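You operate a simulated robot arm through the tools that you are given. There is no shell and no other tool. Be economical: measure what you need, move in short steps, check, and stop when the job is done.

You are at the controls of a simulated robot arm. One attempt, no reset.

TASK
Pour some milk on the potatoes, mash them and cover the pan.
Fine: small pan and masher go back where they stood; use the big steel lid; spill nothing. Set down upright: potato masher.

It is judged by the outcome, as a careful person would: the job done as asked, and still so three seconds after it is handed in. It fails if anything else is knocked over, pushed out of place, dropped, spilled or broken. Lids that push on must go on centred and level and be pressed home; caps that screw on are set level and turned clockwise until they are tight.

THE ROBOT
A 6-joint arm with a two-finger parallel gripper, fixed in place. Base frame: the origin is at the foot of the arm, x ahead of it, y to its left, z up; the work surface is at about z = 0.904. Units: m, rad, N and s.
With the tool pointing down near the work surface it reaches from about 0.46 to 0.88 m from the base axis. Its first joint turns from -2.007 to 2.007 rad. Payload 4.2 kg.
The tool frame sits at the grasp point between the pads (the TCP): z along the fingers, y along the line on which they close. The tips reach 0.023 m beyond it. The gripper opens to 0.094 m. The fingers are 0.038 m wide and 0.01 m thick; the gripper's body (0.054 by 0.096 m) begins 0.039 m behind the TCP.
Orientation is told as [roll, pitch, yaw] about the base's x, y, z axes, in that order, counted from this pose: with the fingers straight down and closing along the base's y, the tool's x points along the base's -x, its y along +y and its z along -z.

THE INTERFACE
- The arm moves only by the tool step_arm. Its argument "increments" is a list of rows, each a list of 2 entries, a list of its own where there are three numbers: the shift along the base's x, y, z in m, then the turn, a rotation vector about the base's x, y, z in rad. In form: [[[dx, dy, dz], [rx, ry, rz]], ...]. A call has 1 to 20 rows; each row shifts and turns the commanded pose from where the row before left it. "grip" is the gripper command, from -1 (fully open) to 1 (shut), values between in proportion, set as the call begins (left out, the last holds). A row lasts 0.2 s, in which the tool goes at most 0.05 m and 0.15 rad; a call with a longer step from one row to the next is refused whole, and so is a gripper value outside its range. Where a pose cannot be reached the arm comes as near as it can. A force on the tool above 40 N (or 10 N above the force at the start of the call, whichever is more), or a blocked arm, ends the call early, and 0.2 s more pass. Each finger travels about 0.108 m/s and halts on what it meets, pressing with about 25 N; the grip force reading is that of the motor and also rises with nothing between the fingers. The clock runs only during rows and for 0.2 s after the last one: add rows that do not move to give the fingers time. The reply holds the time, the measured pose of the TCP, the force on the tool along the base axes, the opening and the grip force, in the units named above and with some noise, with the torque about the TCP (base axes, N m) and any sound that the robot's microphone picked up, and new pictures: "show" is both (left out), scene, wrist or none.
- Cameras (640 x 400 px; columns grow to the right, rows downward): "scene" is fixed at [0.0479, -0.6599, 1.6827]; the picture's right is [0.51, -0.86, 0.00], its down [-0.50, -0.30, -0.81] and it looks along [0.70, 0.41, -0.59] (base axes); focal length 281 px, centre (320, 200). "wrist" rides on the gripper at [0.086, 0.016, -0.075] in the tool frame; the picture's right is [-0.18, 0.98, 0.00], its down [-0.58, -0.11, -0.81] and it looks along [-0.79, -0.15, 0.59] (tool axes); focal length 243 px, centre (320, 200). There is no depth. A picture from a camera that has moved, and an enlarged one, comes with that camera's place and axes in the base frame and with its lens. The place of the scene camera against the robot may be out by one fixed shift of up to 0.012 m in any direction.
- lift_body(by): slides the trunk up (or, below 0, down) by that many m; the arm rides with it, the base frame stays. It gives what a move gives, with no picture.
- zoom(camera, box): a new picture of the part [left, top, right, bottom] of that camera's present view, enlarged. It takes no simulated time.
- job_done(): hands the job in; it is judged then, once.

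Go step by step. Nothing tells you positions but the pictures and the camera data: compare them with the known pose of the tool, close in by small moves and look again before you grip or let go. The budget is 120 turns and 200 pictures, counting those below and the enlarged ones. Unless the task says otherwise, let go and move clear before handing in, and close with one line.

The tools are called after "Request:" as a command line: name --argument value ..., lists and objects as JSON in quotes. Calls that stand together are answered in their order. step_arm: Moves the arm, as the interface text tells. Its arguments: {"type":"object","properties":{"increments":{"type":"array"},"grip":{"type":"number"},"show":{"type":"string","enum":["both","scene","wrist","none"]}},"required":["increments"]} The other tools are called the same way: lift_body (by) slides the trunk up or down; zoom (camera, box) takes an enlarged picture of a part of a camera's view; job_done () hands the job in.

At the start:

```text
time: 0.0
tcp_pos: [0.5955, -0.1004, 1.4212]
tool_rot: [0.001, 0.0, 0.0]
wrist_force: [0.0, -0.2, -0.3]
moment: [0.05, -0.03, 0.04]
gripper_width: 0.094
grip_force: 0.2
trunk travel left (down, up): [-0.825, 0.165]
```

scene: 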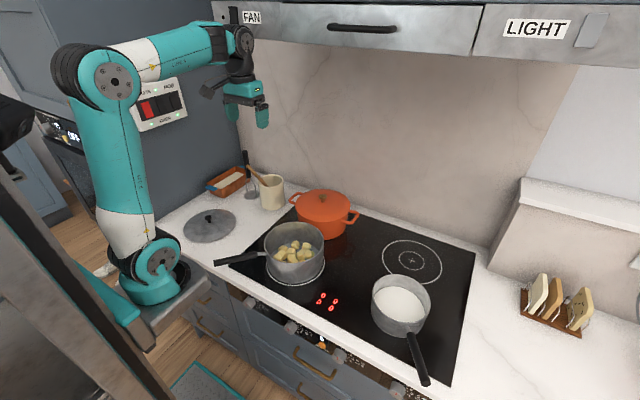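
wrist: 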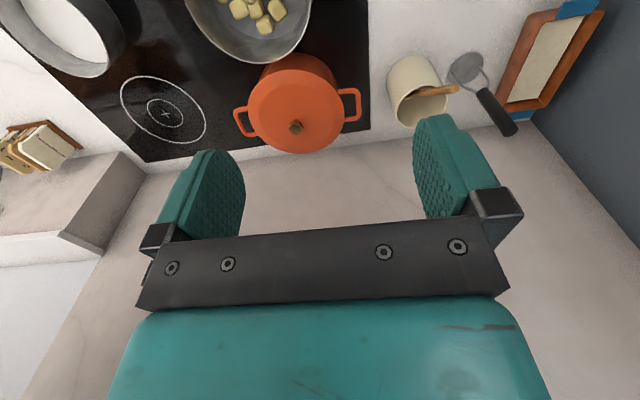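

I see the potato pan with its handle to the left, the small milk pan to the right, a steel lid at the left, and a masher near the crock. I'll zoom in for details before moving.

Request:
zoom --camera "scene" --box '[170, 140, 330, 240]'

Request:
zoom --camera "scene" --box '[210, 200, 370, 300]'

Request:
zoom --camera "scene" --box '[320, 260, 496, 390]'

Request:
zoom --camera "wrist" --box '[380, 0, 620, 150]'

```text
4.00 times, centred on (250, 190) of scene
camera zoom: at [0.0479, -0.6599, 1.6827], right [0.51, -0.86, 0.0], down [-0.5, -0.3, -0.81], along [0.7, 0.41, -0.59], focal length 1125 px, centre (600, 240)
```

zoom: 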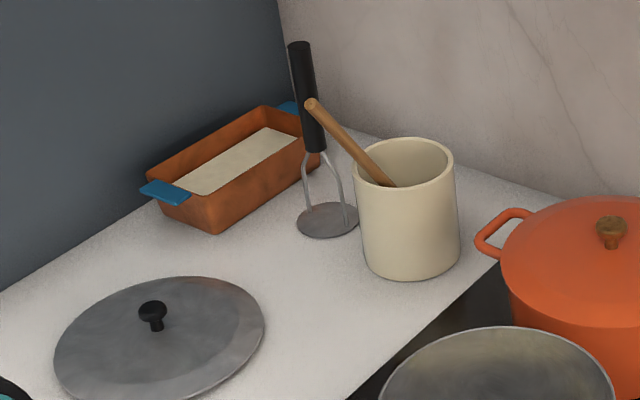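

```text
4.00 times, centred on (290, 250) of scene
camera zoom: at [0.0479, -0.6599, 1.6827], right [0.51, -0.86, 0.0], down [-0.5, -0.3, -0.81], along [0.7, 0.41, -0.59], focal length 1125 px, centre (440, 0)
```

zoom: 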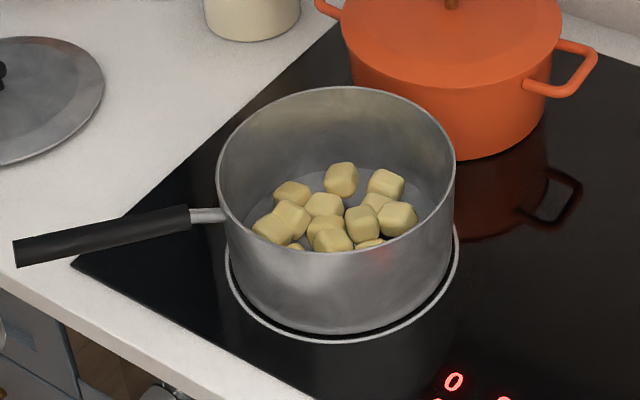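

```text
3.08 times, centred on (408, 325) of scene
camera zoom: at [0.0479, -0.6599, 1.6827], right [0.51, -0.86, 0.0], down [-0.5, -0.3, -0.81], along [0.7, 0.41, -0.59], focal length 866 px, centre (49, -185)
```

zoom: 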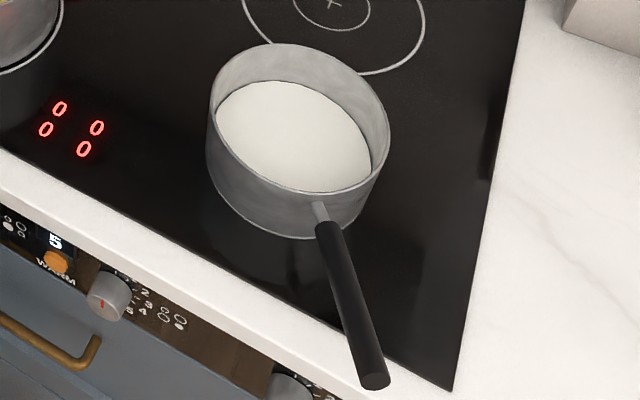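

```text
2.67 times, centred on (500, 75) of wrist
camera zoom: at [0.5091, -0.0844, 1.4948], right [0.18, 0.98, 0.0], down [0.58, -0.11, 0.81], along [0.79, -0.15, -0.59], focal length 647 px, centre (-160, 533)
```

zoom: 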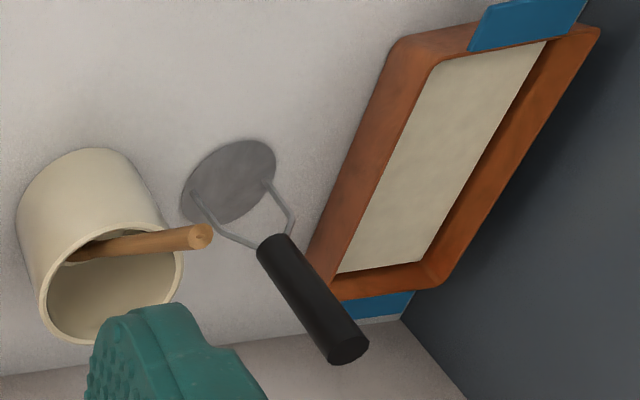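

Estimates: milk pan is near (0.59,-0.617) with its handle towards (-0.84,-0.54), potato pan (0.60,-0.23), lid knob (0.577,0.174), and masher (0.836,0.178) upright. First I'll go above the milk pan's handle, with the fingers turned to close across it.

Request:
step_arm --increments '[[[-0.0083, -0.0444, -0.013], [0, 0, 0.0438]], [[-0.0083, -0.0444, -0.013], [0, 0, 0.0438]], [[-0.0083, -0.0444, -0.013], [0, 0, 0.0438]], [[-0.0083, -0.0444, -0.013], [0, 0, 0.0438]], [[-0.0083, -0.0444, -0.013], [0, 0, 0.0438]], [[-0.0083, -0.0444, -0.013], [0, 0, 0.0438]], [[-0.0083, -0.0444, -0.013], [0, 0, 0.0438]], [[-0.0083, -0.0444, -0.013], [0, 0, 0.0438]], [[-0.0083, -0.0444, -0.013], [0, 0, 0.0438]], [[-0.0083, -0.0444, -0.013], [0, 0, 0.0438]], [[-0.0083, -0.0444, -0.013], [0, 0, 0.0438]], [[-0.0083, -0.0444, -0.013], [0, 0, 0.0438]], [[-0.0083, -0.0444, -0.013], [0, 0, 0.0438]], [[0, 0, 0], [0, 0, 0]]]' --grip -1

```text
time: 3.0
tcp_pos: [0.4862, -0.6775, 1.2526]
tool_rot: [0.003, -0.001, 0.571]
wrist_force: [-0.5, 0.1, -0.7]
moment: [0.01, 0.02, 0.02]
gripper_width: 0.0939
grip_force: 0.0
trunk travel left (down, up): [-0.825, 0.165]
camera wrist: at [0.4057, -0.7119, 1.3262], right [-0.38, 0.93, 0.0], down [0.55, 0.22, 0.81], along [0.75, 0.3, -0.59], focal length 243 px, centre (320, 200)
```

scene: 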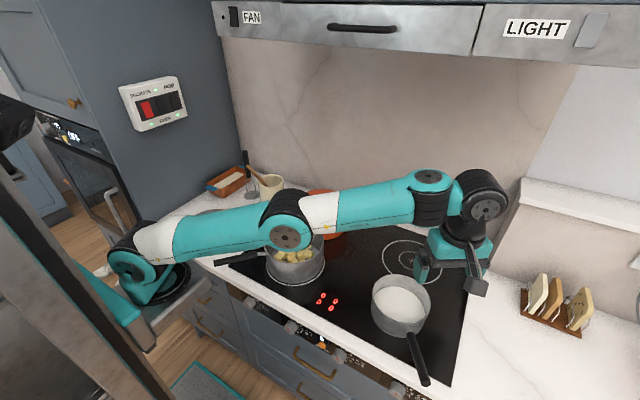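
wrist: 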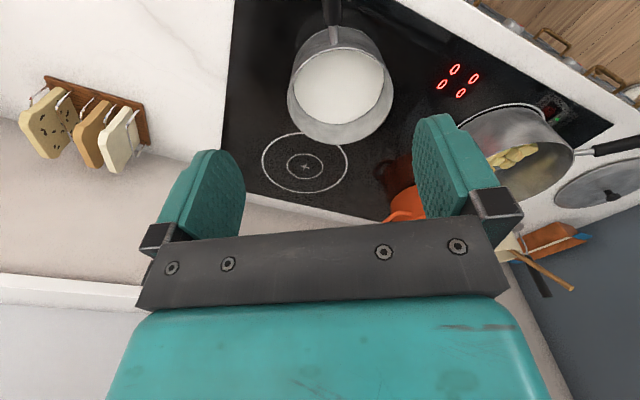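

The handle lies in line with the tool. I'll drop to just above the handle and look again.

Request:
step_arm --increments '[[[0, 0, -0.042], [0, 0, 0]], [[0, 0, -0.042], [0, 0, 0]], [[0, 0, -0.042], [0, 0, 0]], [[0, 0, -0.042], [0, 0, 0]], [[0, 0, 0], [0, 0, 0]]]'

Request:
zoom --camera "scene" --box '[340, 240, 500, 390]'

```text
time: 4.2
tcp_pos: [0.4863, -0.6735, 1.0839]
tool_rot: [0.0, -0.002, 0.568]
wrist_force: [-0.3, -0.2, -0.8]
moment: [0.01, -0.01, 0.02]
gripper_width: 0.0936
grip_force: 0.1
trunk travel left (down, up): [-0.825, 0.165]
camera wrist: at [0.406, -0.7083, 1.1569], right [-0.38, 0.93, 0.0], down [0.55, 0.22, 0.81], along [0.75, 0.3, -0.59], focal length 243 px, centre (320, 200)
```

scene: 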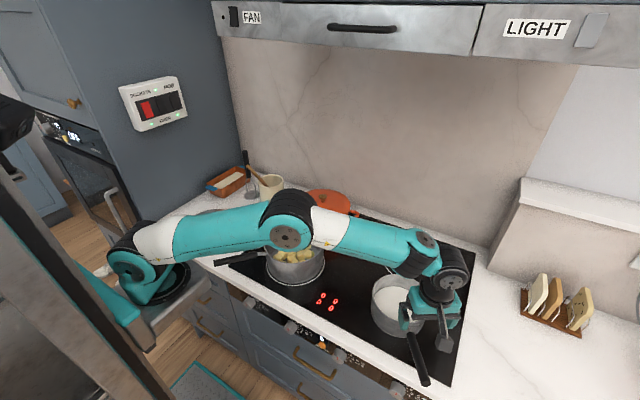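
wrist: 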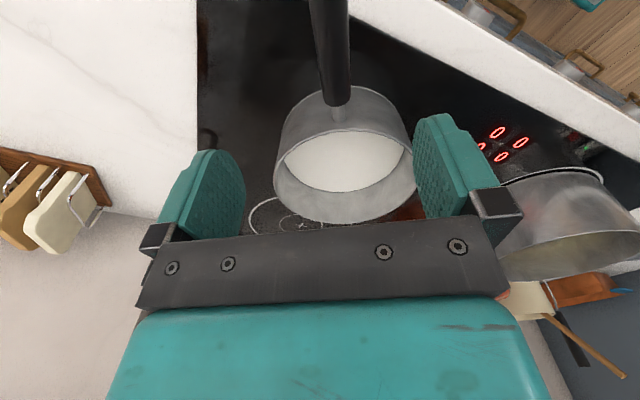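

```text
2.67 times, centred on (420, 315) of scene
camera zoom: at [0.0479, -0.6599, 1.6827], right [0.51, -0.86, 0.0], down [-0.5, -0.3, -0.81], along [0.7, 0.41, -0.59], focal length 750 px, centre (53, -107)
```

zoom: 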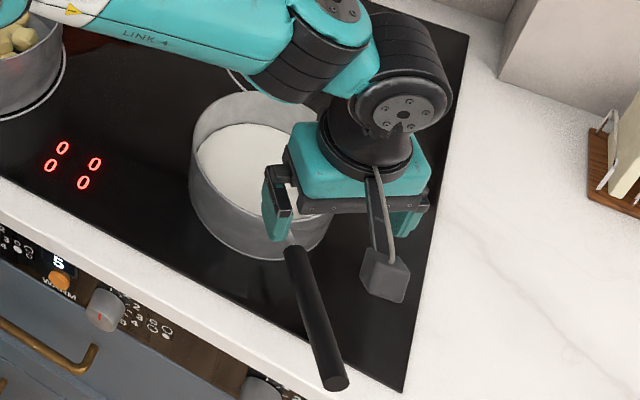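

The handle axis is at about z=0.983, starting at (0.503,-0.655). I'll lower onto it.

Request:
step_arm --increments '[[[0, 0.004, -0.034], [0, 0, -0.01]], [[0, 0.0035, -0.034], [0, 0, 0]], [[0, 0, -0.032], [0, 0, 0]], [[0, 0, 0], [0, 0, 0]]]'

Request:
zoom --camera "scene" --box '[340, 240, 500, 390]'

```text
time: 5.2
tcp_pos: [0.4871, -0.67, 0.9861]
tool_rot: [0.0, 0.001, 0.56]
wrist_force: [0.1, 0.1, 0.5]
moment: [0.02, 0.03, -0.01]
gripper_width: 0.0937
grip_force: 0.0
trunk travel left (down, up): [-0.825, 0.165]
camera wrist: at [0.4055, -0.702, 1.0593], right [-0.37, 0.93, 0.0], down [0.55, 0.22, 0.81], along [0.75, 0.29, -0.59], focal length 243 px, centre (320, 200)
```

scene: 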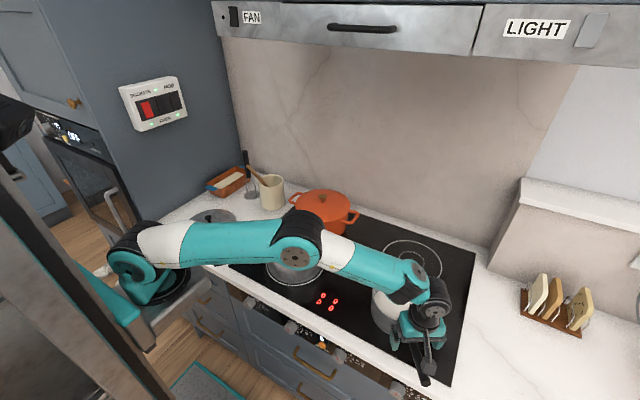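
wrist: 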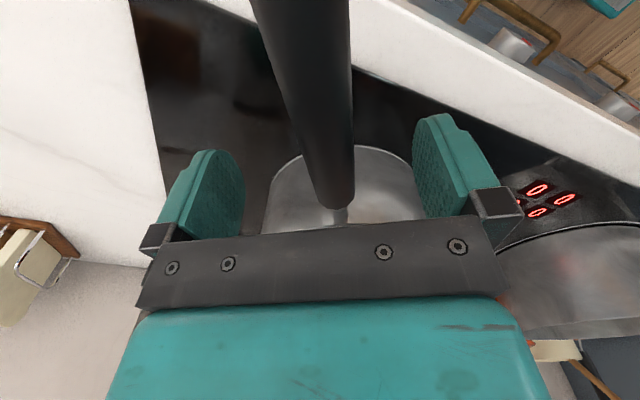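

```text
2.67 times, centred on (420, 315) of scene
camera zoom: at [0.0479, -0.6599, 1.6827], right [0.51, -0.86, 0.0], down [-0.5, -0.3, -0.81], along [0.7, 0.41, -0.59], focal length 750 px, centre (53, -107)
```

zoom: 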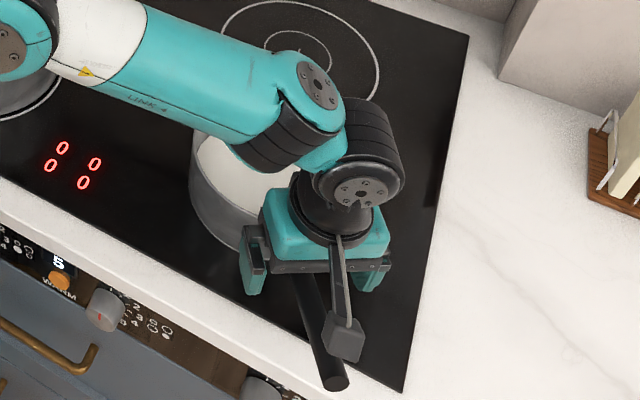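

The handle axis is ~6 mm to tool +y. I'll shift and close gently.

Request:
step_arm --increments '[[[-0.003, 0.0055, -0.003], [0, 0, 0]], [[0, 0, 0], [0, 0, 0]]]' --show "wrist"

```text
time: 5.8
tcp_pos: [0.4851, -0.6629, 0.9819]
tool_rot: [-0.001, -0.001, 0.561]
wrist_force: [0.9, 0.2, 0.5]
moment: [0.01, -0.03, 0.0]
gripper_width: 0.0941
grip_force: 0.0
trunk travel left (down, up): [-0.825, 0.165]
camera wrist: at [0.403, -0.6963, 1.0559], right [-0.37, 0.93, 0.0], down [0.55, 0.22, 0.81], along [0.75, 0.29, -0.59], focal length 243 px, centre (320, 200)
```

wrist: 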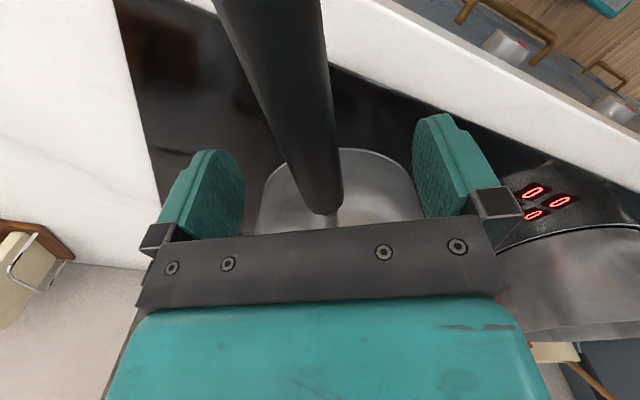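

Centred on the handle. Closing.

Request:
step_arm --increments '[[[0, 0, 0], [0, 0, 0]], [[0, 0, 0], [0, 0, 0]], [[0, 0, 0], [0, 0, 0]], [[0, 0, 0], [0, 0, 0]], [[0, 0, 0], [0, 0, 0]]]' --grip 1

```text
time: 7.0
tcp_pos: [0.4847, -0.664, 0.9827]
tool_rot: [-0.001, 0.002, 0.559]
wrist_force: [1.2, -1.9, -0.5]
moment: [-0.19, 0.22, -0.1]
gripper_width: 0.0219
grip_force: 24.9
trunk travel left (down, up): [-0.825, 0.165]
camera wrist: at [0.403, -0.6965, 1.0559], right [-0.37, 0.93, 0.0], down [0.55, 0.22, 0.81], along [0.75, 0.29, -0.59], focal length 243 px, centre (320, 200)
```

scene: 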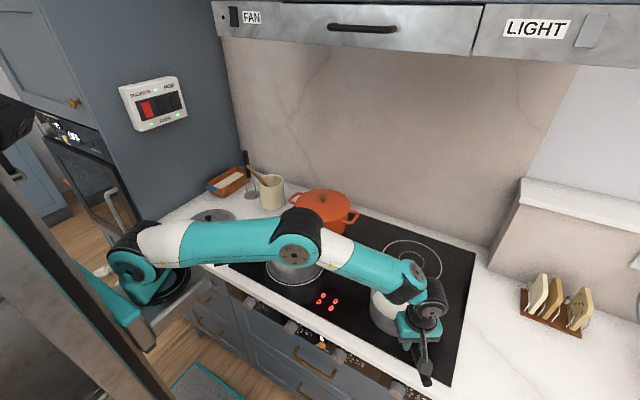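
wrist: 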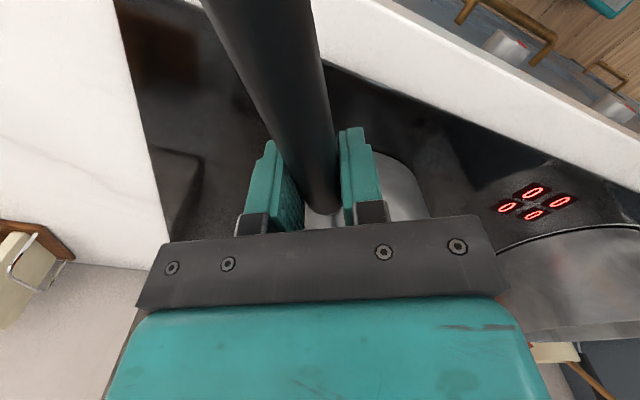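

Gripped (22 mm). I'll make a small slow lift to test whether the pan sags.

Request:
step_arm --increments '[[[0, 0, 0.006], [0, 0, 0]], [[0, 0, 0.008], [0, 0, 0]], [[0, 0, 0.008], [0, 0, 0]], [[0, 0, 0.008], [0, 0, 0]], [[0, 0, 0], [0, 0, 0]]]'

Request:
zoom --camera "scene" --box '[340, 240, 500, 390]'

```text
time: 8.2
tcp_pos: [0.4851, -0.6663, 1.0137]
tool_rot: [-0.005, 0.0, 0.558]
wrist_force: [-0.9, -1.2, 9.3]
moment: [-0.12, 0.2, 0.02]
gripper_width: 0.0001
grip_force: 24.8
trunk travel left (down, up): [-0.825, 0.165]
camera wrist: at [0.4028, -0.6978, 1.0868], right [-0.37, 0.93, 0.0], down [0.55, 0.22, 0.81], along [0.75, 0.29, -0.59], focal length 243 px, centre (320, 200)
```

scene: 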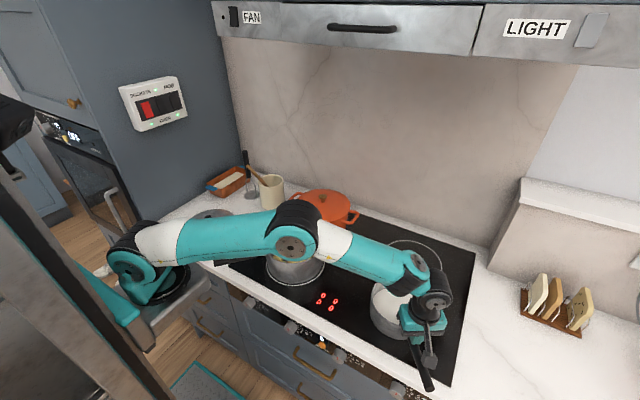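
wrist: 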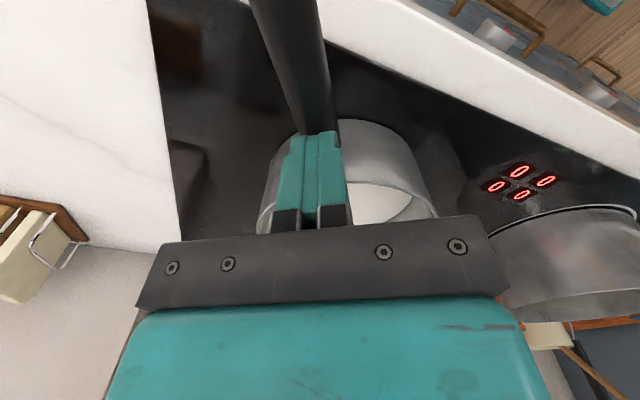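

```text
2.67 times, centred on (420, 315) of scene
camera zoom: at [0.0479, -0.6599, 1.6827], right [0.51, -0.86, 0.0], down [-0.5, -0.3, -0.81], along [0.7, 0.41, -0.59], focal length 750 px, centre (53, -107)
```

zoom: 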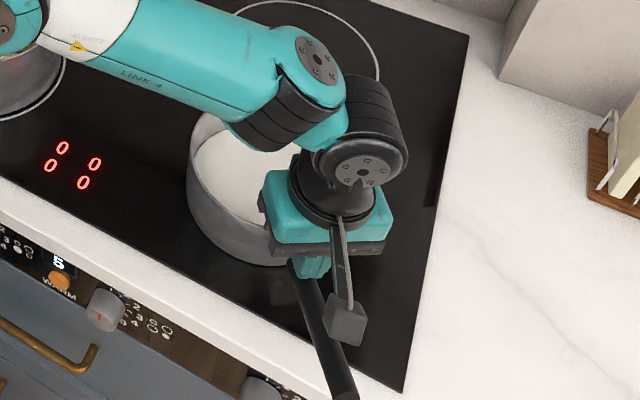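

The handle slipped out downwards; the pan is still standing. I'll rise, open and look again to find its height better.

Request:
step_arm --increments '[[[0, 0, 0.03], [0, 0, 0]], [[0, 0, 0.03], [0, 0, 0]], [[0, 0, 0], [0, 0, 0]], [[0, 0, 0], [0, 0, 0]]]' --show "none"

Request:
step_arm --increments '[[[0, 0, 0], [0, 0, 0]], [[0, 0, 0], [0, 0, 0]], [[0, 0, 0], [0, 0, 0]]]' --grip -1

Request:
zoom --camera "wrist" --box '[240, 0, 440, 220]'

Request:
zoom --camera "scene" --box '[340, 240, 500, 390]'

```text
time: 9.2
tcp_pos: [0.4833, -0.665, 1.0725]
tool_rot: [-0.001, 0.0, 0.559]
wrist_force: [1.1, 0.5, 0.2]
moment: [-0.03, 0.0, -0.02]
gripper_width: 0.0001
grip_force: 25.0
trunk travel left (down, up): [-0.825, 0.165]
```

```text
time: 10.0
tcp_pos: [0.4838, -0.6649, 1.0715]
tool_rot: [0.0, 0.001, 0.561]
wrist_force: [0.0, 0.0, 0.4]
moment: [0.0, 0.02, 0.02]
gripper_width: 0.0939
grip_force: 0.1
trunk travel left (down, up): [-0.825, 0.165]
camera wrist: at [0.4026, -0.6976, 1.1447], right [-0.37, 0.93, 0.0], down [0.55, 0.22, 0.81], along [0.75, 0.29, -0.59], focal length 243 px, centre (320, 200)
```

scene: 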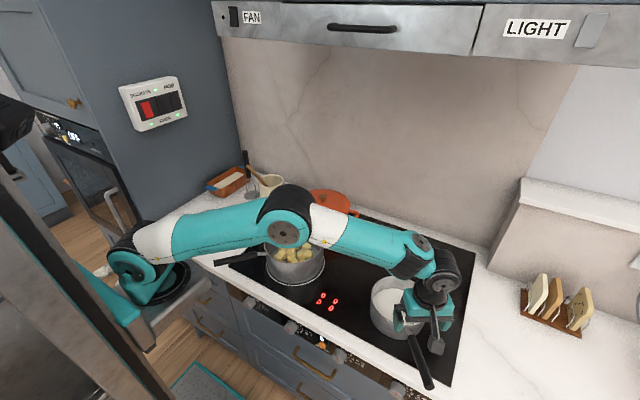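
wrist: 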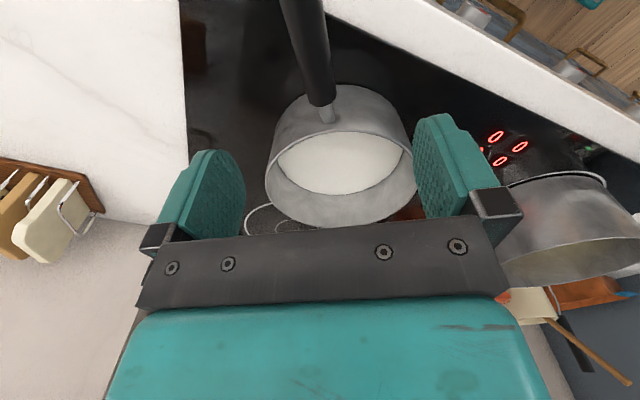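

```text
1.82 times, centred on (340, 110) of wrist
camera zoom: at [0.4026, -0.6976, 1.1447], right [-0.37, 0.93, 0.0], down [0.55, 0.22, 0.81], along [0.75, 0.29, -0.59], focal length 441 px, centre (284, 364)
```

zoom: 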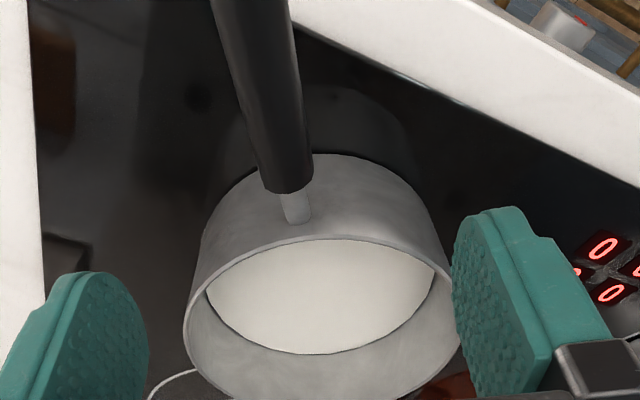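

```text
2.67 times, centred on (420, 315) of scene
camera zoom: at [0.0479, -0.6599, 1.6827], right [0.51, -0.86, 0.0], down [-0.5, -0.3, -0.81], along [0.7, 0.41, -0.59], focal length 750 px, centre (53, -107)
```

zoom: 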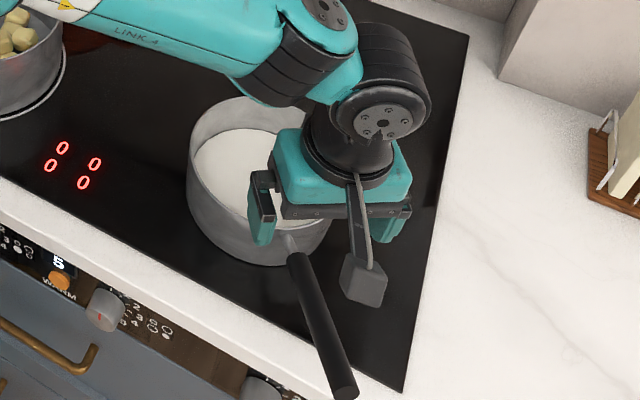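

The handle boundary is now at about (0.498,-0.660), so the pan shifted ~6 mm. I'll regrip lower and closer to the pan, then lift in tiny steps watching the force.

Request:
step_arm --increments '[[[-0.001, -0.0025, -0.03], [0, 0, -0.02]], [[-0.001, -0.0025, -0.035], [0, 0, 0]], [[0, 0, -0.034], [0, 0, 0]], [[0, 0, 0], [0, 0, 0]]]' --show "wrist"

```text
time: 11.0
tcp_pos: [0.4816, -0.6668, 0.9717]
tool_rot: [0.0, -0.001, 0.539]
wrist_force: [-0.1, -0.3, -0.1]
moment: [0.01, 0.02, 0.0]
gripper_width: 0.0937
grip_force: 0.0
trunk travel left (down, up): [-0.825, 0.165]
camera wrist: at [0.4005, -0.6983, 1.0459], right [-0.35, 0.94, 0.0], down [0.55, 0.21, 0.81], along [0.76, 0.28, -0.59], focal length 243 px, centre (320, 200)
```

wrist: 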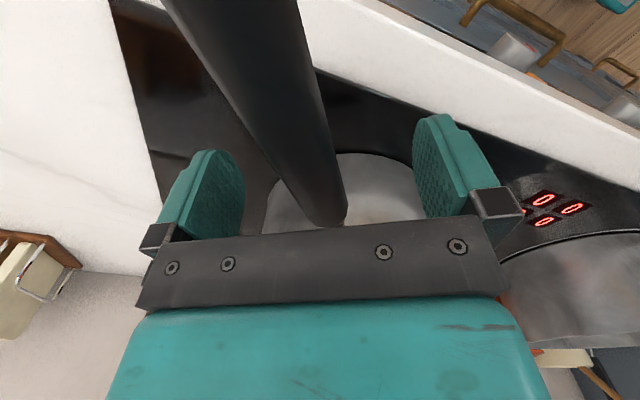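

The pan has rotated ~0.1 rad. I'll align the yaw, close, and lift very slightly to read the load.

Request:
step_arm --increments '[[[0.0005, -0.001, 0], [0, 0, 0.1]], [[0, 0, 0], [0, 0, 0]]]' --show "wrist"

Request:
step_arm --increments '[[[0, 0, 0], [0, 0, 0]], [[0, 0, 0], [0, 0, 0]], [[0, 0, 0], [0, 0, 0]], [[0, 0, 0], [0, 0, 0]], [[0, 0, 0], [0, 0, 0]]]' --grip 1 --show "none"

Request:
step_arm --increments '[[[0, 0, 0.002], [0, 0, 0]], [[0, 0, 0.002], [0, 0, 0]], [[0, 0, 0], [0, 0, 0]]]' --show "wrist"

```text
time: 11.6
tcp_pos: [0.4842, -0.6688, 0.9727]
tool_rot: [0.0, 0.001, 0.639]
wrist_force: [-0.9, 0.5, 0.1]
moment: [-0.02, -0.02, -0.01]
gripper_width: 0.0941
grip_force: 0.0
trunk travel left (down, up): [-0.825, 0.165]
camera wrist: at [0.4046, -0.7079, 1.0456], right [-0.44, 0.9, 0.0], down [0.53, 0.26, 0.81], along [0.72, 0.35, -0.59], focal length 243 px, centre (320, 200)
```

wrist: 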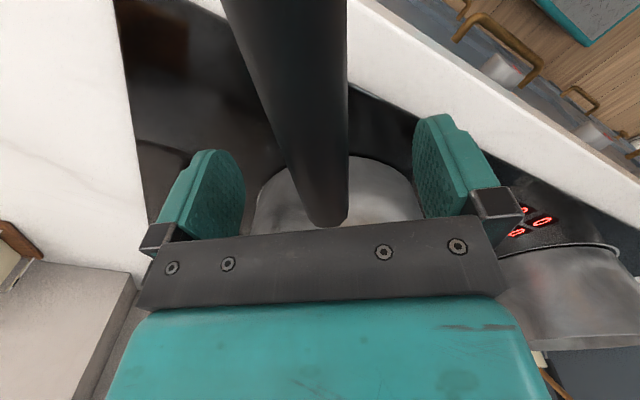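

```text
time: 12.8
tcp_pos: [0.483, -0.6693, 0.9724]
tool_rot: [0.0, 0.001, 0.638]
wrist_force: [1.4, -2.2, -1.3]
moment: [-0.03, -0.14, -0.45]
gripper_width: 0.0224
grip_force: 24.7
trunk travel left (down, up): [-0.825, 0.165]
```

```text
time: 13.6
tcp_pos: [0.484, -0.6694, 0.9768]
tool_rot: [0.002, -0.001, 0.641]
wrist_force: [0.7, 1.0, 0.0]
moment: [-0.37, 0.5, 0.06]
gripper_width: 0.0215
grip_force: 25.1
trunk travel left (down, up): [-0.825, 0.165]
camera wrist: at [0.4048, -0.7085, 1.0495], right [-0.44, 0.9, 0.0], down [0.53, 0.26, 0.81], along [0.72, 0.35, -0.59], focal length 243 px, centre (320, 200)
```

wrist: 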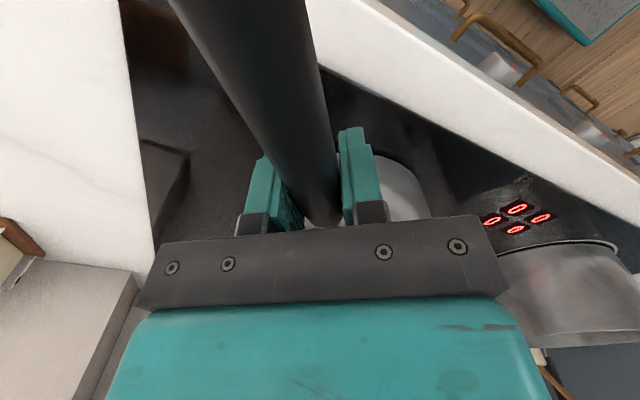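

It's gripped and some torque is being carried. I'll continue lifting in small steps.

Request:
step_arm --increments '[[[0, 0, 0.002], [0, 0, 0]], [[0, 0, 0.002], [0, 0, 0]], [[0, 0, 0], [0, 0, 0]]]' --show "none"

Request:
step_arm --increments '[[[0, 0, 0.002], [0, 0, 0]], [[0, 0, 0.002], [0, 0, 0]], [[0, 0, 0], [0, 0, 0]]]' --show "both"

Request:
zoom --camera "scene" --box '[340, 240, 500, 390]'

```text
time: 14.4
tcp_pos: [0.4814, -0.6702, 0.9801]
tool_rot: [0.0, 0.001, 0.64]
wrist_force: [0.2, 1.4, -6.2]
moment: [-0.31, 0.46, 0.08]
gripper_width: 0.0218
grip_force: 24.6
trunk travel left (down, up): [-0.825, 0.165]
```

```text
time: 15.2
tcp_pos: [0.4834, -0.6696, 0.9847]
tool_rot: [-0.002, 0.0, 0.639]
wrist_force: [1.2, 0.2, -7.9]
moment: [-0.36, 0.53, 0.04]
gripper_width: 0.0218
grip_force: 25.7
trunk travel left (down, up): [-0.825, 0.165]
camera wrist: at [0.4048, -0.7097, 1.0576], right [-0.44, 0.9, 0.0], down [0.53, 0.26, 0.81], along [0.72, 0.35, -0.59], focal length 243 px, centre (320, 200)
```

scene: 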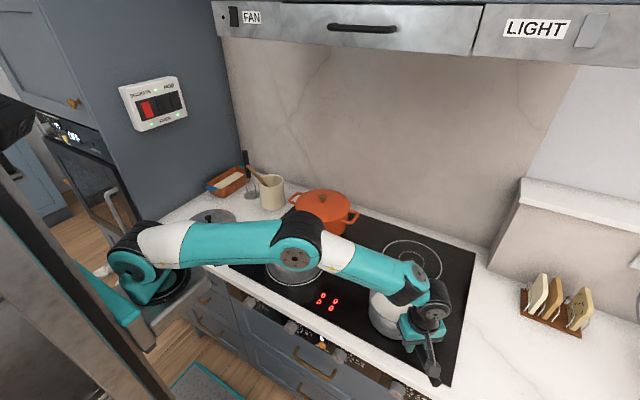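
wrist: 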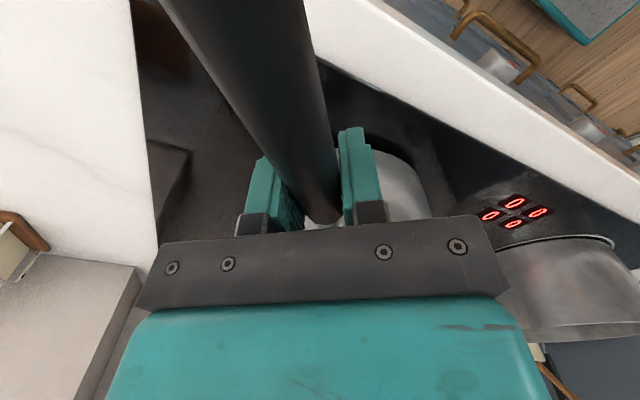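

```text
2.67 times, centred on (420, 315) of scene
camera zoom: at [0.0479, -0.6599, 1.6827], right [0.51, -0.86, 0.0], down [-0.5, -0.3, -0.81], along [0.7, 0.41, -0.59], focal length 750 px, centre (53, -107)
```

zoom: 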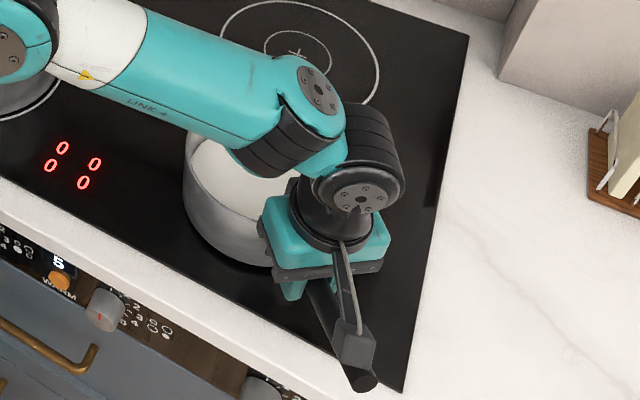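

The load is now ~8 N with 0.64 Nm, consistent with a ~0.8 kg pan nearly airborne. I'll go on slowly and check that it stays level.

Request:
step_arm --increments '[[[0, 0, 0.002], [0, 0, 0]], [[0, 0, 0.002], [0, 0, 0]], [[0, 0, 0.002], [0, 0, 0]], [[0, 0, 0.002], [0, 0, 0]], [[0, 0, 0], [0, 0, 0]]]' --show "wrist"

Request:
zoom --camera "scene" --box '[340, 240, 500, 390]'

```text
time: 16.4
tcp_pos: [0.4824, -0.6706, 0.9945]
tool_rot: [0.0, 0.001, 0.639]
wrist_force: [0.4, 0.1, -7.3]
moment: [-0.31, 0.43, 0.01]
gripper_width: 0.0218
grip_force: 25.1
trunk travel left (down, up): [-0.825, 0.165]
camera wrist: at [0.4044, -0.7093, 1.066], right [-0.44, 0.9, 0.0], down [0.53, 0.26, 0.81], along [0.72, 0.35, -0.59], focal length 243 px, centre (320, 200)
```

wrist: 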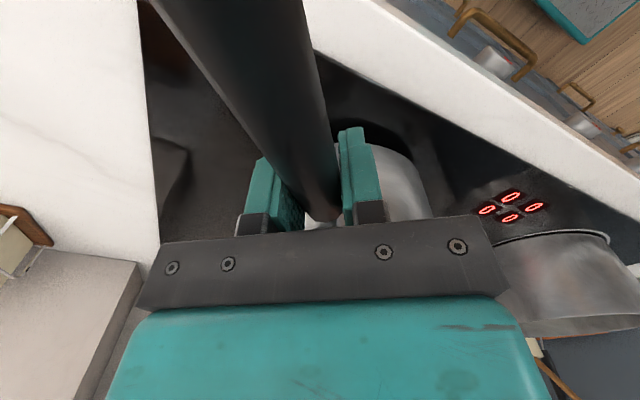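

```text
2.67 times, centred on (420, 315) of scene
camera zoom: at [0.0479, -0.6599, 1.6827], right [0.51, -0.86, 0.0], down [-0.5, -0.3, -0.81], along [0.7, 0.41, -0.59], focal length 750 px, centre (53, -107)
```

zoom: 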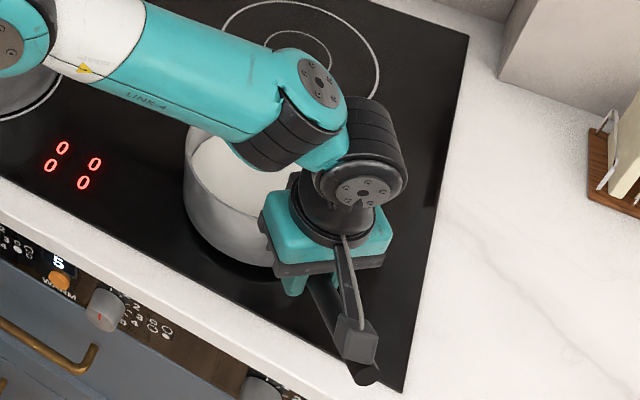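

I need to know whether the pan is off the hob or only tilting, so I'll look closer.

Request:
zoom --camera "scene" --box '[360, 265, 450, 350]'

Request:
step_arm --increments '[[[0, 0, 0.002], [0, 0, 0]], [[0, 0, 0.002], [0, 0, 0]], [[0, 0, 0.002], [0, 0, 0]], [[0, 0, 0.002], [0, 0, 0]], [[0, 0, 0], [0, 0, 0]]]' --show "none"

Request:
zoom --camera "scene" --box '[360, 265, 450, 350]'

```text
4.71 times, centred on (405, 308) of scene
camera zoom: at [0.0479, -0.6599, 1.6827], right [0.51, -0.86, 0.0], down [-0.5, -0.3, -0.81], along [0.7, 0.41, -0.59], focal length 1324 px, centre (-80, -306)
```

zoom: 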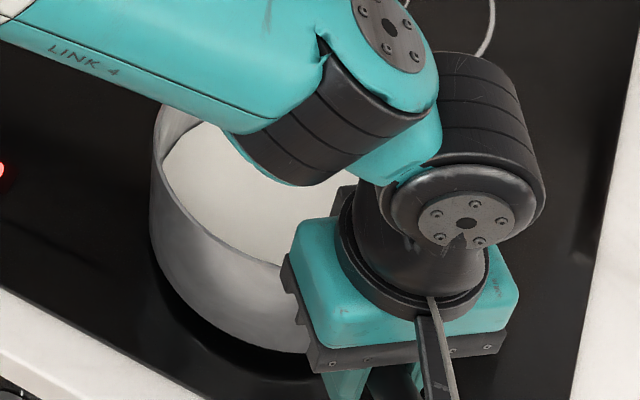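

```text
time: 17.6
tcp_pos: [0.4816, -0.6718, 0.9997]
tool_rot: [0.002, -0.001, 0.638]
wrist_force: [0.1, 0.2, -7.8]
moment: [-0.31, 0.49, 0.0]
gripper_width: 0.0215
grip_force: 25.4
trunk travel left (down, up): [-0.825, 0.165]
```

```text
4.71 times, centred on (405, 308) of scene
camera zoom: at [0.0479, -0.6599, 1.6827], right [0.51, -0.86, 0.0], down [-0.5, -0.3, -0.81], along [0.7, 0.41, -0.59], focal length 1324 px, centre (-80, -306)
```

zoom: 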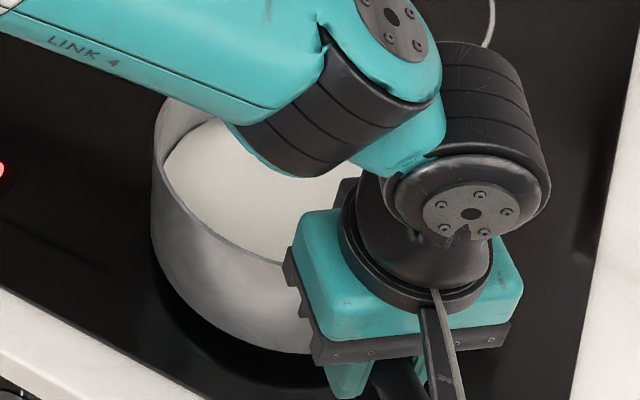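

The pan only tilts; the vertical pinch can't carry its weight moment (about 1 kg at 0.1 m). I'll set it back down, release, and regrip with the tool horizontal and the fingers above and below the handle.

Request:
step_arm --increments '[[[0, 0, -0.007], [0, 0, 0]], [[0, 0, -0.007], [0, 0, 0]], [[0, 0, -0.007], [0, 0, 0]], [[0, 0, -0.006], [0, 0, 0]], [[0, 0, 0], [0, 0, 0]]]' --show "none"

Request:
step_arm --increments '[[[0, 0, 0], [0, 0, 0]], [[0, 0, 0], [0, 0, 0]], [[0, 0, 0], [0, 0, 0]], [[0, 0, 0.03], [0, 0, 0]], [[0, 0, 0.04], [0, 0, 0]], [[0, 0, 0.04], [0, 0, 0]], [[0, 0, 0.02], [0, 0, 0]], [[0, 0, 0], [0, 0, 0]]]' --grip -1

Request:
zoom --camera "wrist" --box '[220, 0, 440, 200]'

Request:
zoom --camera "scene" --box '[340, 240, 500, 390]'

```text
time: 18.8
tcp_pos: [0.4829, -0.67, 0.9752]
tool_rot: [-0.002, 0.0, 0.64]
wrist_force: [-3.8, -1.2, 8.5]
moment: [0.12, -0.07, -0.01]
gripper_width: 0.0216
grip_force: 25.5
trunk travel left (down, up): [-0.825, 0.165]
```

```text
time: 20.6
tcp_pos: [0.482, -0.6696, 1.1054]
tool_rot: [-0.001, -0.001, 0.639]
wrist_force: [0.4, 0.0, 0.4]
moment: [0.0, 0.03, -0.01]
gripper_width: 0.0941
grip_force: 0.1
trunk travel left (down, up): [-0.825, 0.165]
camera wrist: at [0.4034, -0.7094, 1.1774], right [-0.44, 0.9, 0.0], down [0.53, 0.26, 0.81], along [0.72, 0.35, -0.59], focal length 243 px, centre (320, 200)
```

scene: 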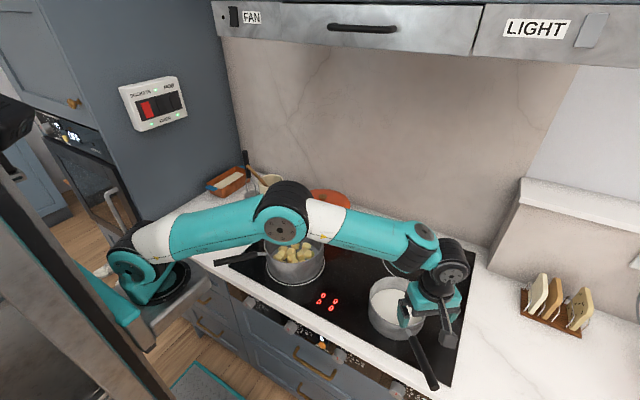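
wrist: 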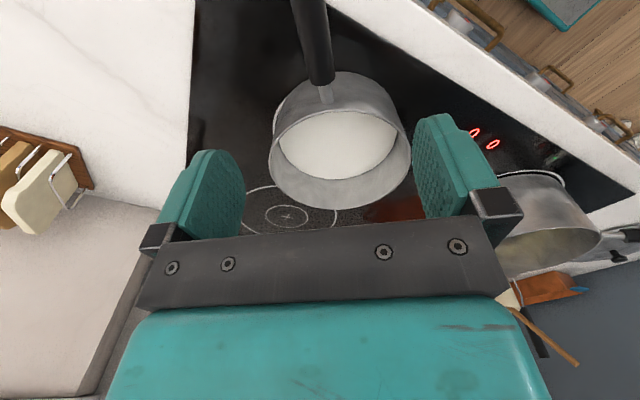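

```text
2.00 times, centred on (330, 100) of wrist
camera zoom: at [0.4034, -0.7094, 1.1774], right [-0.44, 0.9, 0.0], down [0.53, 0.26, 0.81], along [0.72, 0.35, -0.59], focal length 485 px, centre (300, 400)
```

zoom: 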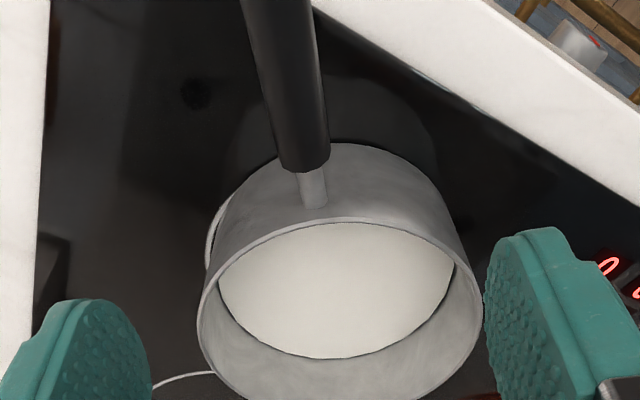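

```text
2.67 times, centred on (420, 315) of scene
camera zoom: at [0.0479, -0.6599, 1.6827], right [0.51, -0.86, 0.0], down [-0.5, -0.3, -0.81], along [0.7, 0.41, -0.59], focal length 750 px, centre (53, -107)
```

zoom: 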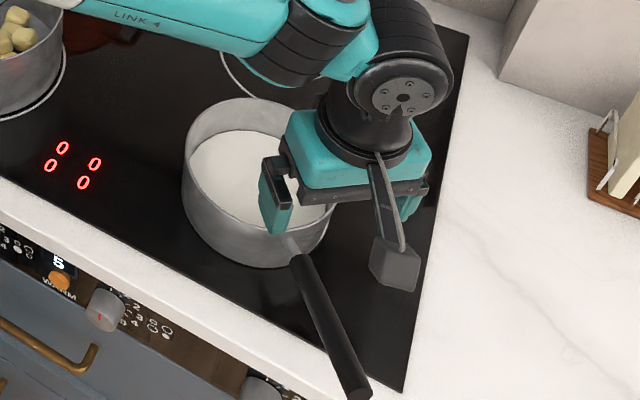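

I'll back off a little and turn the tool horizontal, pointing roughly +x diagonally to the handle, with the fingers set to close vertically.

Request:
step_arm --increments '[[[-0.009, 0.006, 0.012], [0, 0, -0.1]], [[-0.009, 0.006, 0.012], [0, 0, -0.1]], [[-0.009, 0.006, 0.012], [0, 0, -0.1]], [[-0.009, 0.006, 0.012], [0, 0, -0.1]], [[-0.009, 0.006, 0.012], [0, 0, -0.1]], [[-0.009, 0.006, 0.012], [0, 0, -0.1]], [[-0.009, 0.006, 0.012], [0, 0, -0.1]], [[-0.009, 0.006, 0.012], [0, 0, -0.1]], [[0, 0, 0], [-0.0208, -0.1293, 0]], [[0, 0, 0], [-0.0208, -0.1293, 0]], [[0, 0, 0], [-0.0208, -0.1293, 0]], [[0, 0, 0], [-0.0208, -0.1293, 0]], [[0, 0, 0], [-0.0208, -0.1293, 0]], [[0, 0, 0], [-0.0208, -0.1293, 0]], [[0, 0, 0], [-0.0208, -0.1293, 0]], [[0, 0, 0], [-0.0208, -0.1293, 0]], [[0, 0, 0], [-0.0208, -0.1293, 0]], [[0, 0, 0], [-0.0208, -0.1293, 0]], [[0, 0, 0], [-0.0208, -0.1293, 0]], [[0, 0, 0], [-0.0208, -0.1293, 0]]]' --show "scene"

```text
time: 24.8
tcp_pos: [0.4274, -0.6244, 1.1998]
tool_rot: [0.004, -1.486, -0.181]
wrist_force: [0.7, 0.1, -0.6]
moment: [0.03, -0.03, -0.02]
gripper_width: 0.094
grip_force: 0.1
out of reach, approached as far as the arm can: row 20
trunk travel left (down, up): [-0.825, 0.165]
```

scene: 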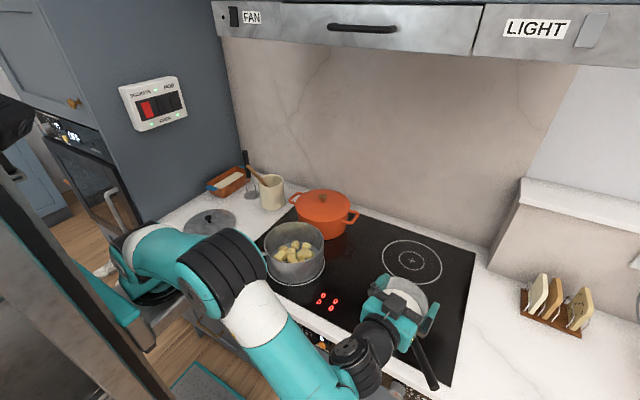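

Nearly horizontal, with a slight dip, which suits the sloped handle. Now the roll about the tool axis.

Request:
step_arm --increments '[[[0, 0, 0], [0.1308, -0.024, -0.0113]], [[0, 0, 0], [0.1308, -0.024, -0.0113]], [[0, 0, 0], [0.1308, -0.024, -0.0113]], [[0, 0, 0], [0.1308, -0.024, -0.0113]], [[0, 0, 0], [0.1308, -0.024, -0.0113]], [[0, 0, 0], [0.1308, -0.024, -0.0113]], [[0, 0, 0], [0.1308, -0.024, -0.0113]], [[0, 0, 0], [0.1308, -0.024, -0.0113]], [[0, 0, 0], [0.1308, -0.024, -0.0113]], [[0, 0, 0], [0.1308, -0.024, -0.0113]], [[0, 0, 0], [0.1308, -0.024, -0.0113]]]'

Request:
zoom --camera "scene" --box '[300, 220, 500, 400]'

```text
time: 27.2
tcp_pos: [0.4286, -0.6248, 1.2002]
tool_rot: [1.49, -0.1, -1.745]
wrist_force: [0.3, 0.2, 0.1]
moment: [-0.02, -0.03, 0.0]
gripper_width: 0.0939
grip_force: 0.0
trunk travel left (down, up): [-0.825, 0.165]
camera wrist: at [0.3725, -0.5258, 1.2112], right [0.06, -0.1, 0.99], down [-0.9, -0.43, 0.01], along [0.43, -0.9, -0.11], focal length 243 px, centre (320, 200)
```

scene: 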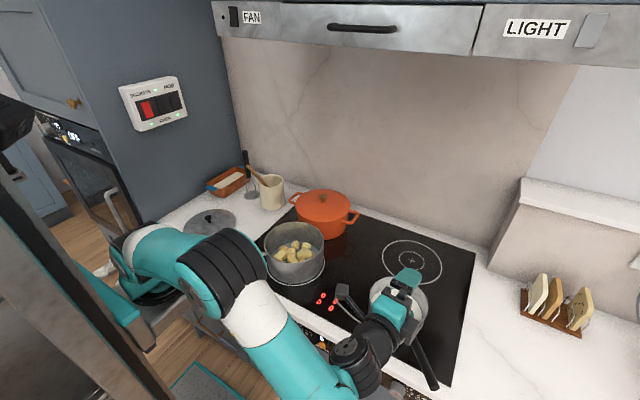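
wrist: 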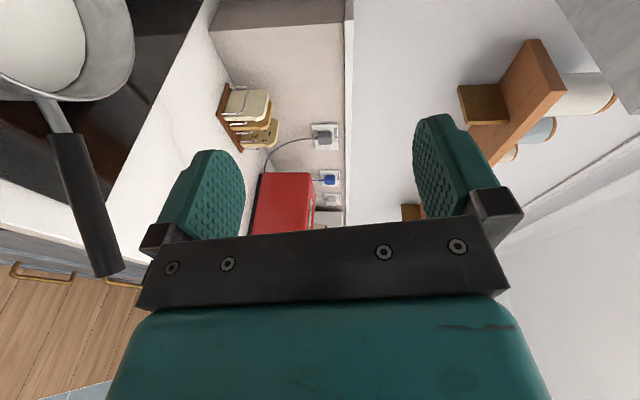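

```text
2.22 times, centred on (400, 310) of scene
camera zoom: at [0.0479, -0.6599, 1.6827], right [0.51, -0.86, 0.0], down [-0.5, -0.3, -0.81], along [0.7, 0.41, -0.59], focal length 625 px, centre (142, -44)
```

zoom: 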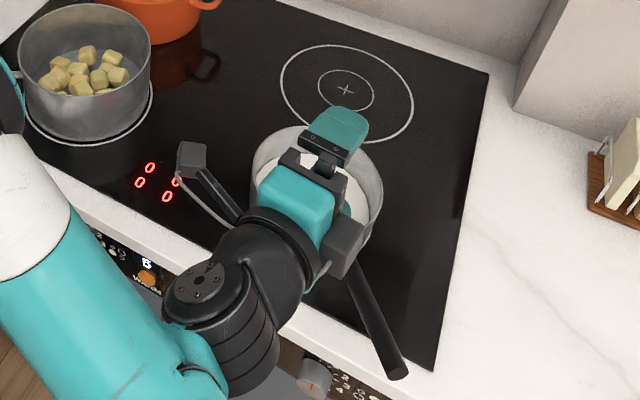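

Good: the tool is horizontal with its y axis up. The side view gives the handle axis from (0.4925,-0.663,0.977) to (0.397,-0.732,0.999). I'll descend to a pre-grasp point in front of the counter edge.

Request:
step_arm --increments '[[[-0.0107, -0.006, -0.04], [0, 0, 0]], [[-0.0107, -0.006, -0.04], [0, 0, 0]], [[-0.0107, -0.006, -0.04], [0, 0, 0]], [[-0.0107, -0.006, -0.04], [0, 0, 0]], [[-0.0107, -0.006, -0.04], [0, 0, 0]], [[0, 0, 0], [0, 0, 0]]]'

Request:
zoom --camera "scene" --box '[300, 220, 500, 400]'

```text
time: 28.6
tcp_pos: [0.4108, -0.6606, 1.0011]
tool_rot: [1.48, -0.106, -1.752]
wrist_force: [0.4, 0.4, -1.1]
moment: [0.03, 0.01, 0.02]
gripper_width: 0.0936
grip_force: 0.0
out of reach, approached as far as the arm can: row 2, 3, 4, 5
trunk travel left (down, up): [-0.825, 0.165]
camera wrist: at [0.3559, -0.5601, 1.013], right [0.07, -0.1, 0.99], down [-0.9, -0.43, 0.03], along [0.42, -0.9, -0.12], focal length 243 px, centre (320, 200)
```

scene: 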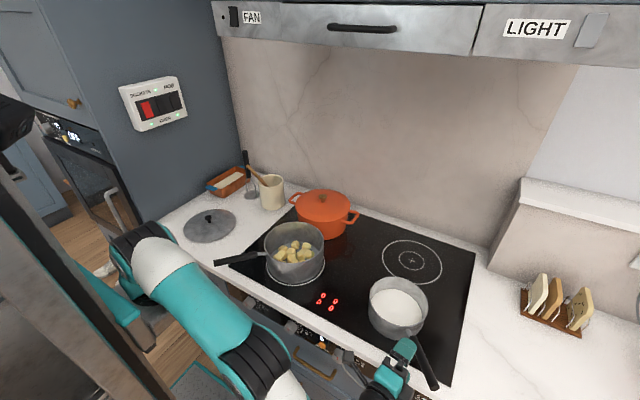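
wrist: 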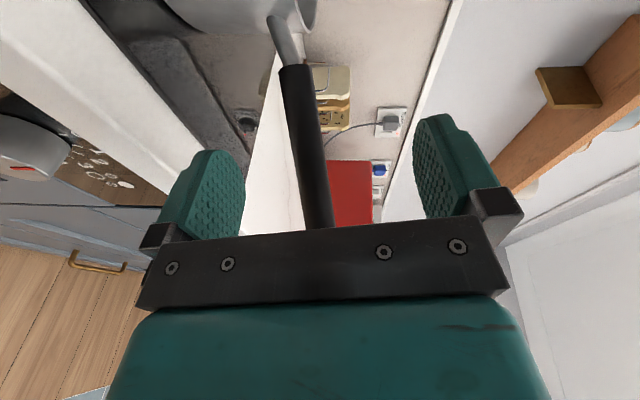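

```text
2.22 times, centred on (400, 310) of scene
camera zoom: at [0.0479, -0.6599, 1.6827], right [0.51, -0.86, 0.0], down [-0.5, -0.3, -0.81], along [0.7, 0.41, -0.59], focal length 625 px, centre (142, -44)
```

zoom: 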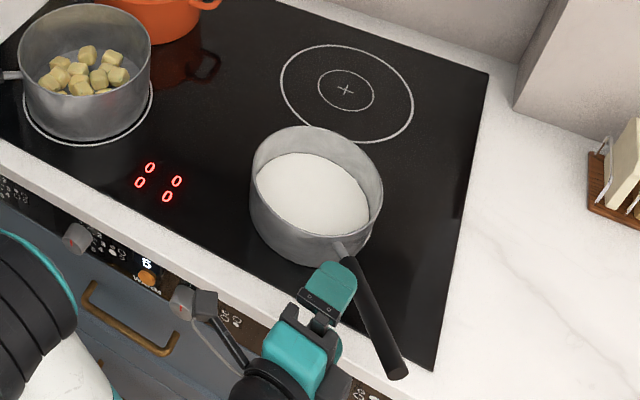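

The handle lies between the finger planes, slightly below centre. I'll move forward a bit and check how the command tracks.

Request:
step_arm --increments '[[[0.015, -0.003, -0.01], [-0.029, 0.04, 0]], [[0.015, -0.003, -0.01], [0, 0, 0]], [[0, 0, 0], [0, 0, 0]]]' --show "wrist"

```text
time: 29.4
tcp_pos: [0.4415, -0.6652, 0.9806]
tool_rot: [1.459, -0.139, -1.742]
wrist_force: [-0.2, 0.8, 0.9]
moment: [-0.04, -0.01, -0.03]
gripper_width: 0.0941
grip_force: 0.1
trunk travel left (down, up): [-0.825, 0.165]
camera wrist: at [0.3857, -0.5656, 0.9918], right [0.1, -0.07, 0.99], down [-0.9, -0.43, 0.06], along [0.43, -0.9, -0.1], focal length 243 px, centre (320, 200)
```

wrist: 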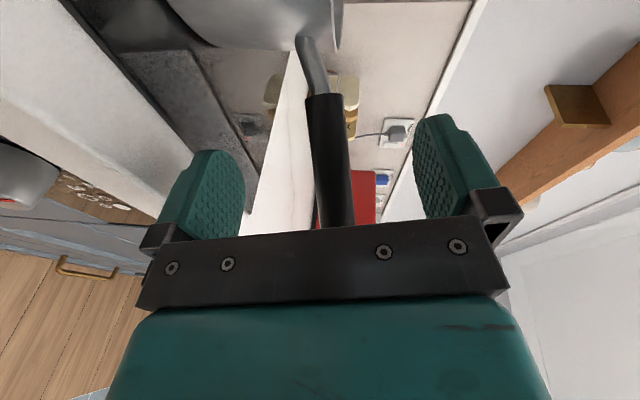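

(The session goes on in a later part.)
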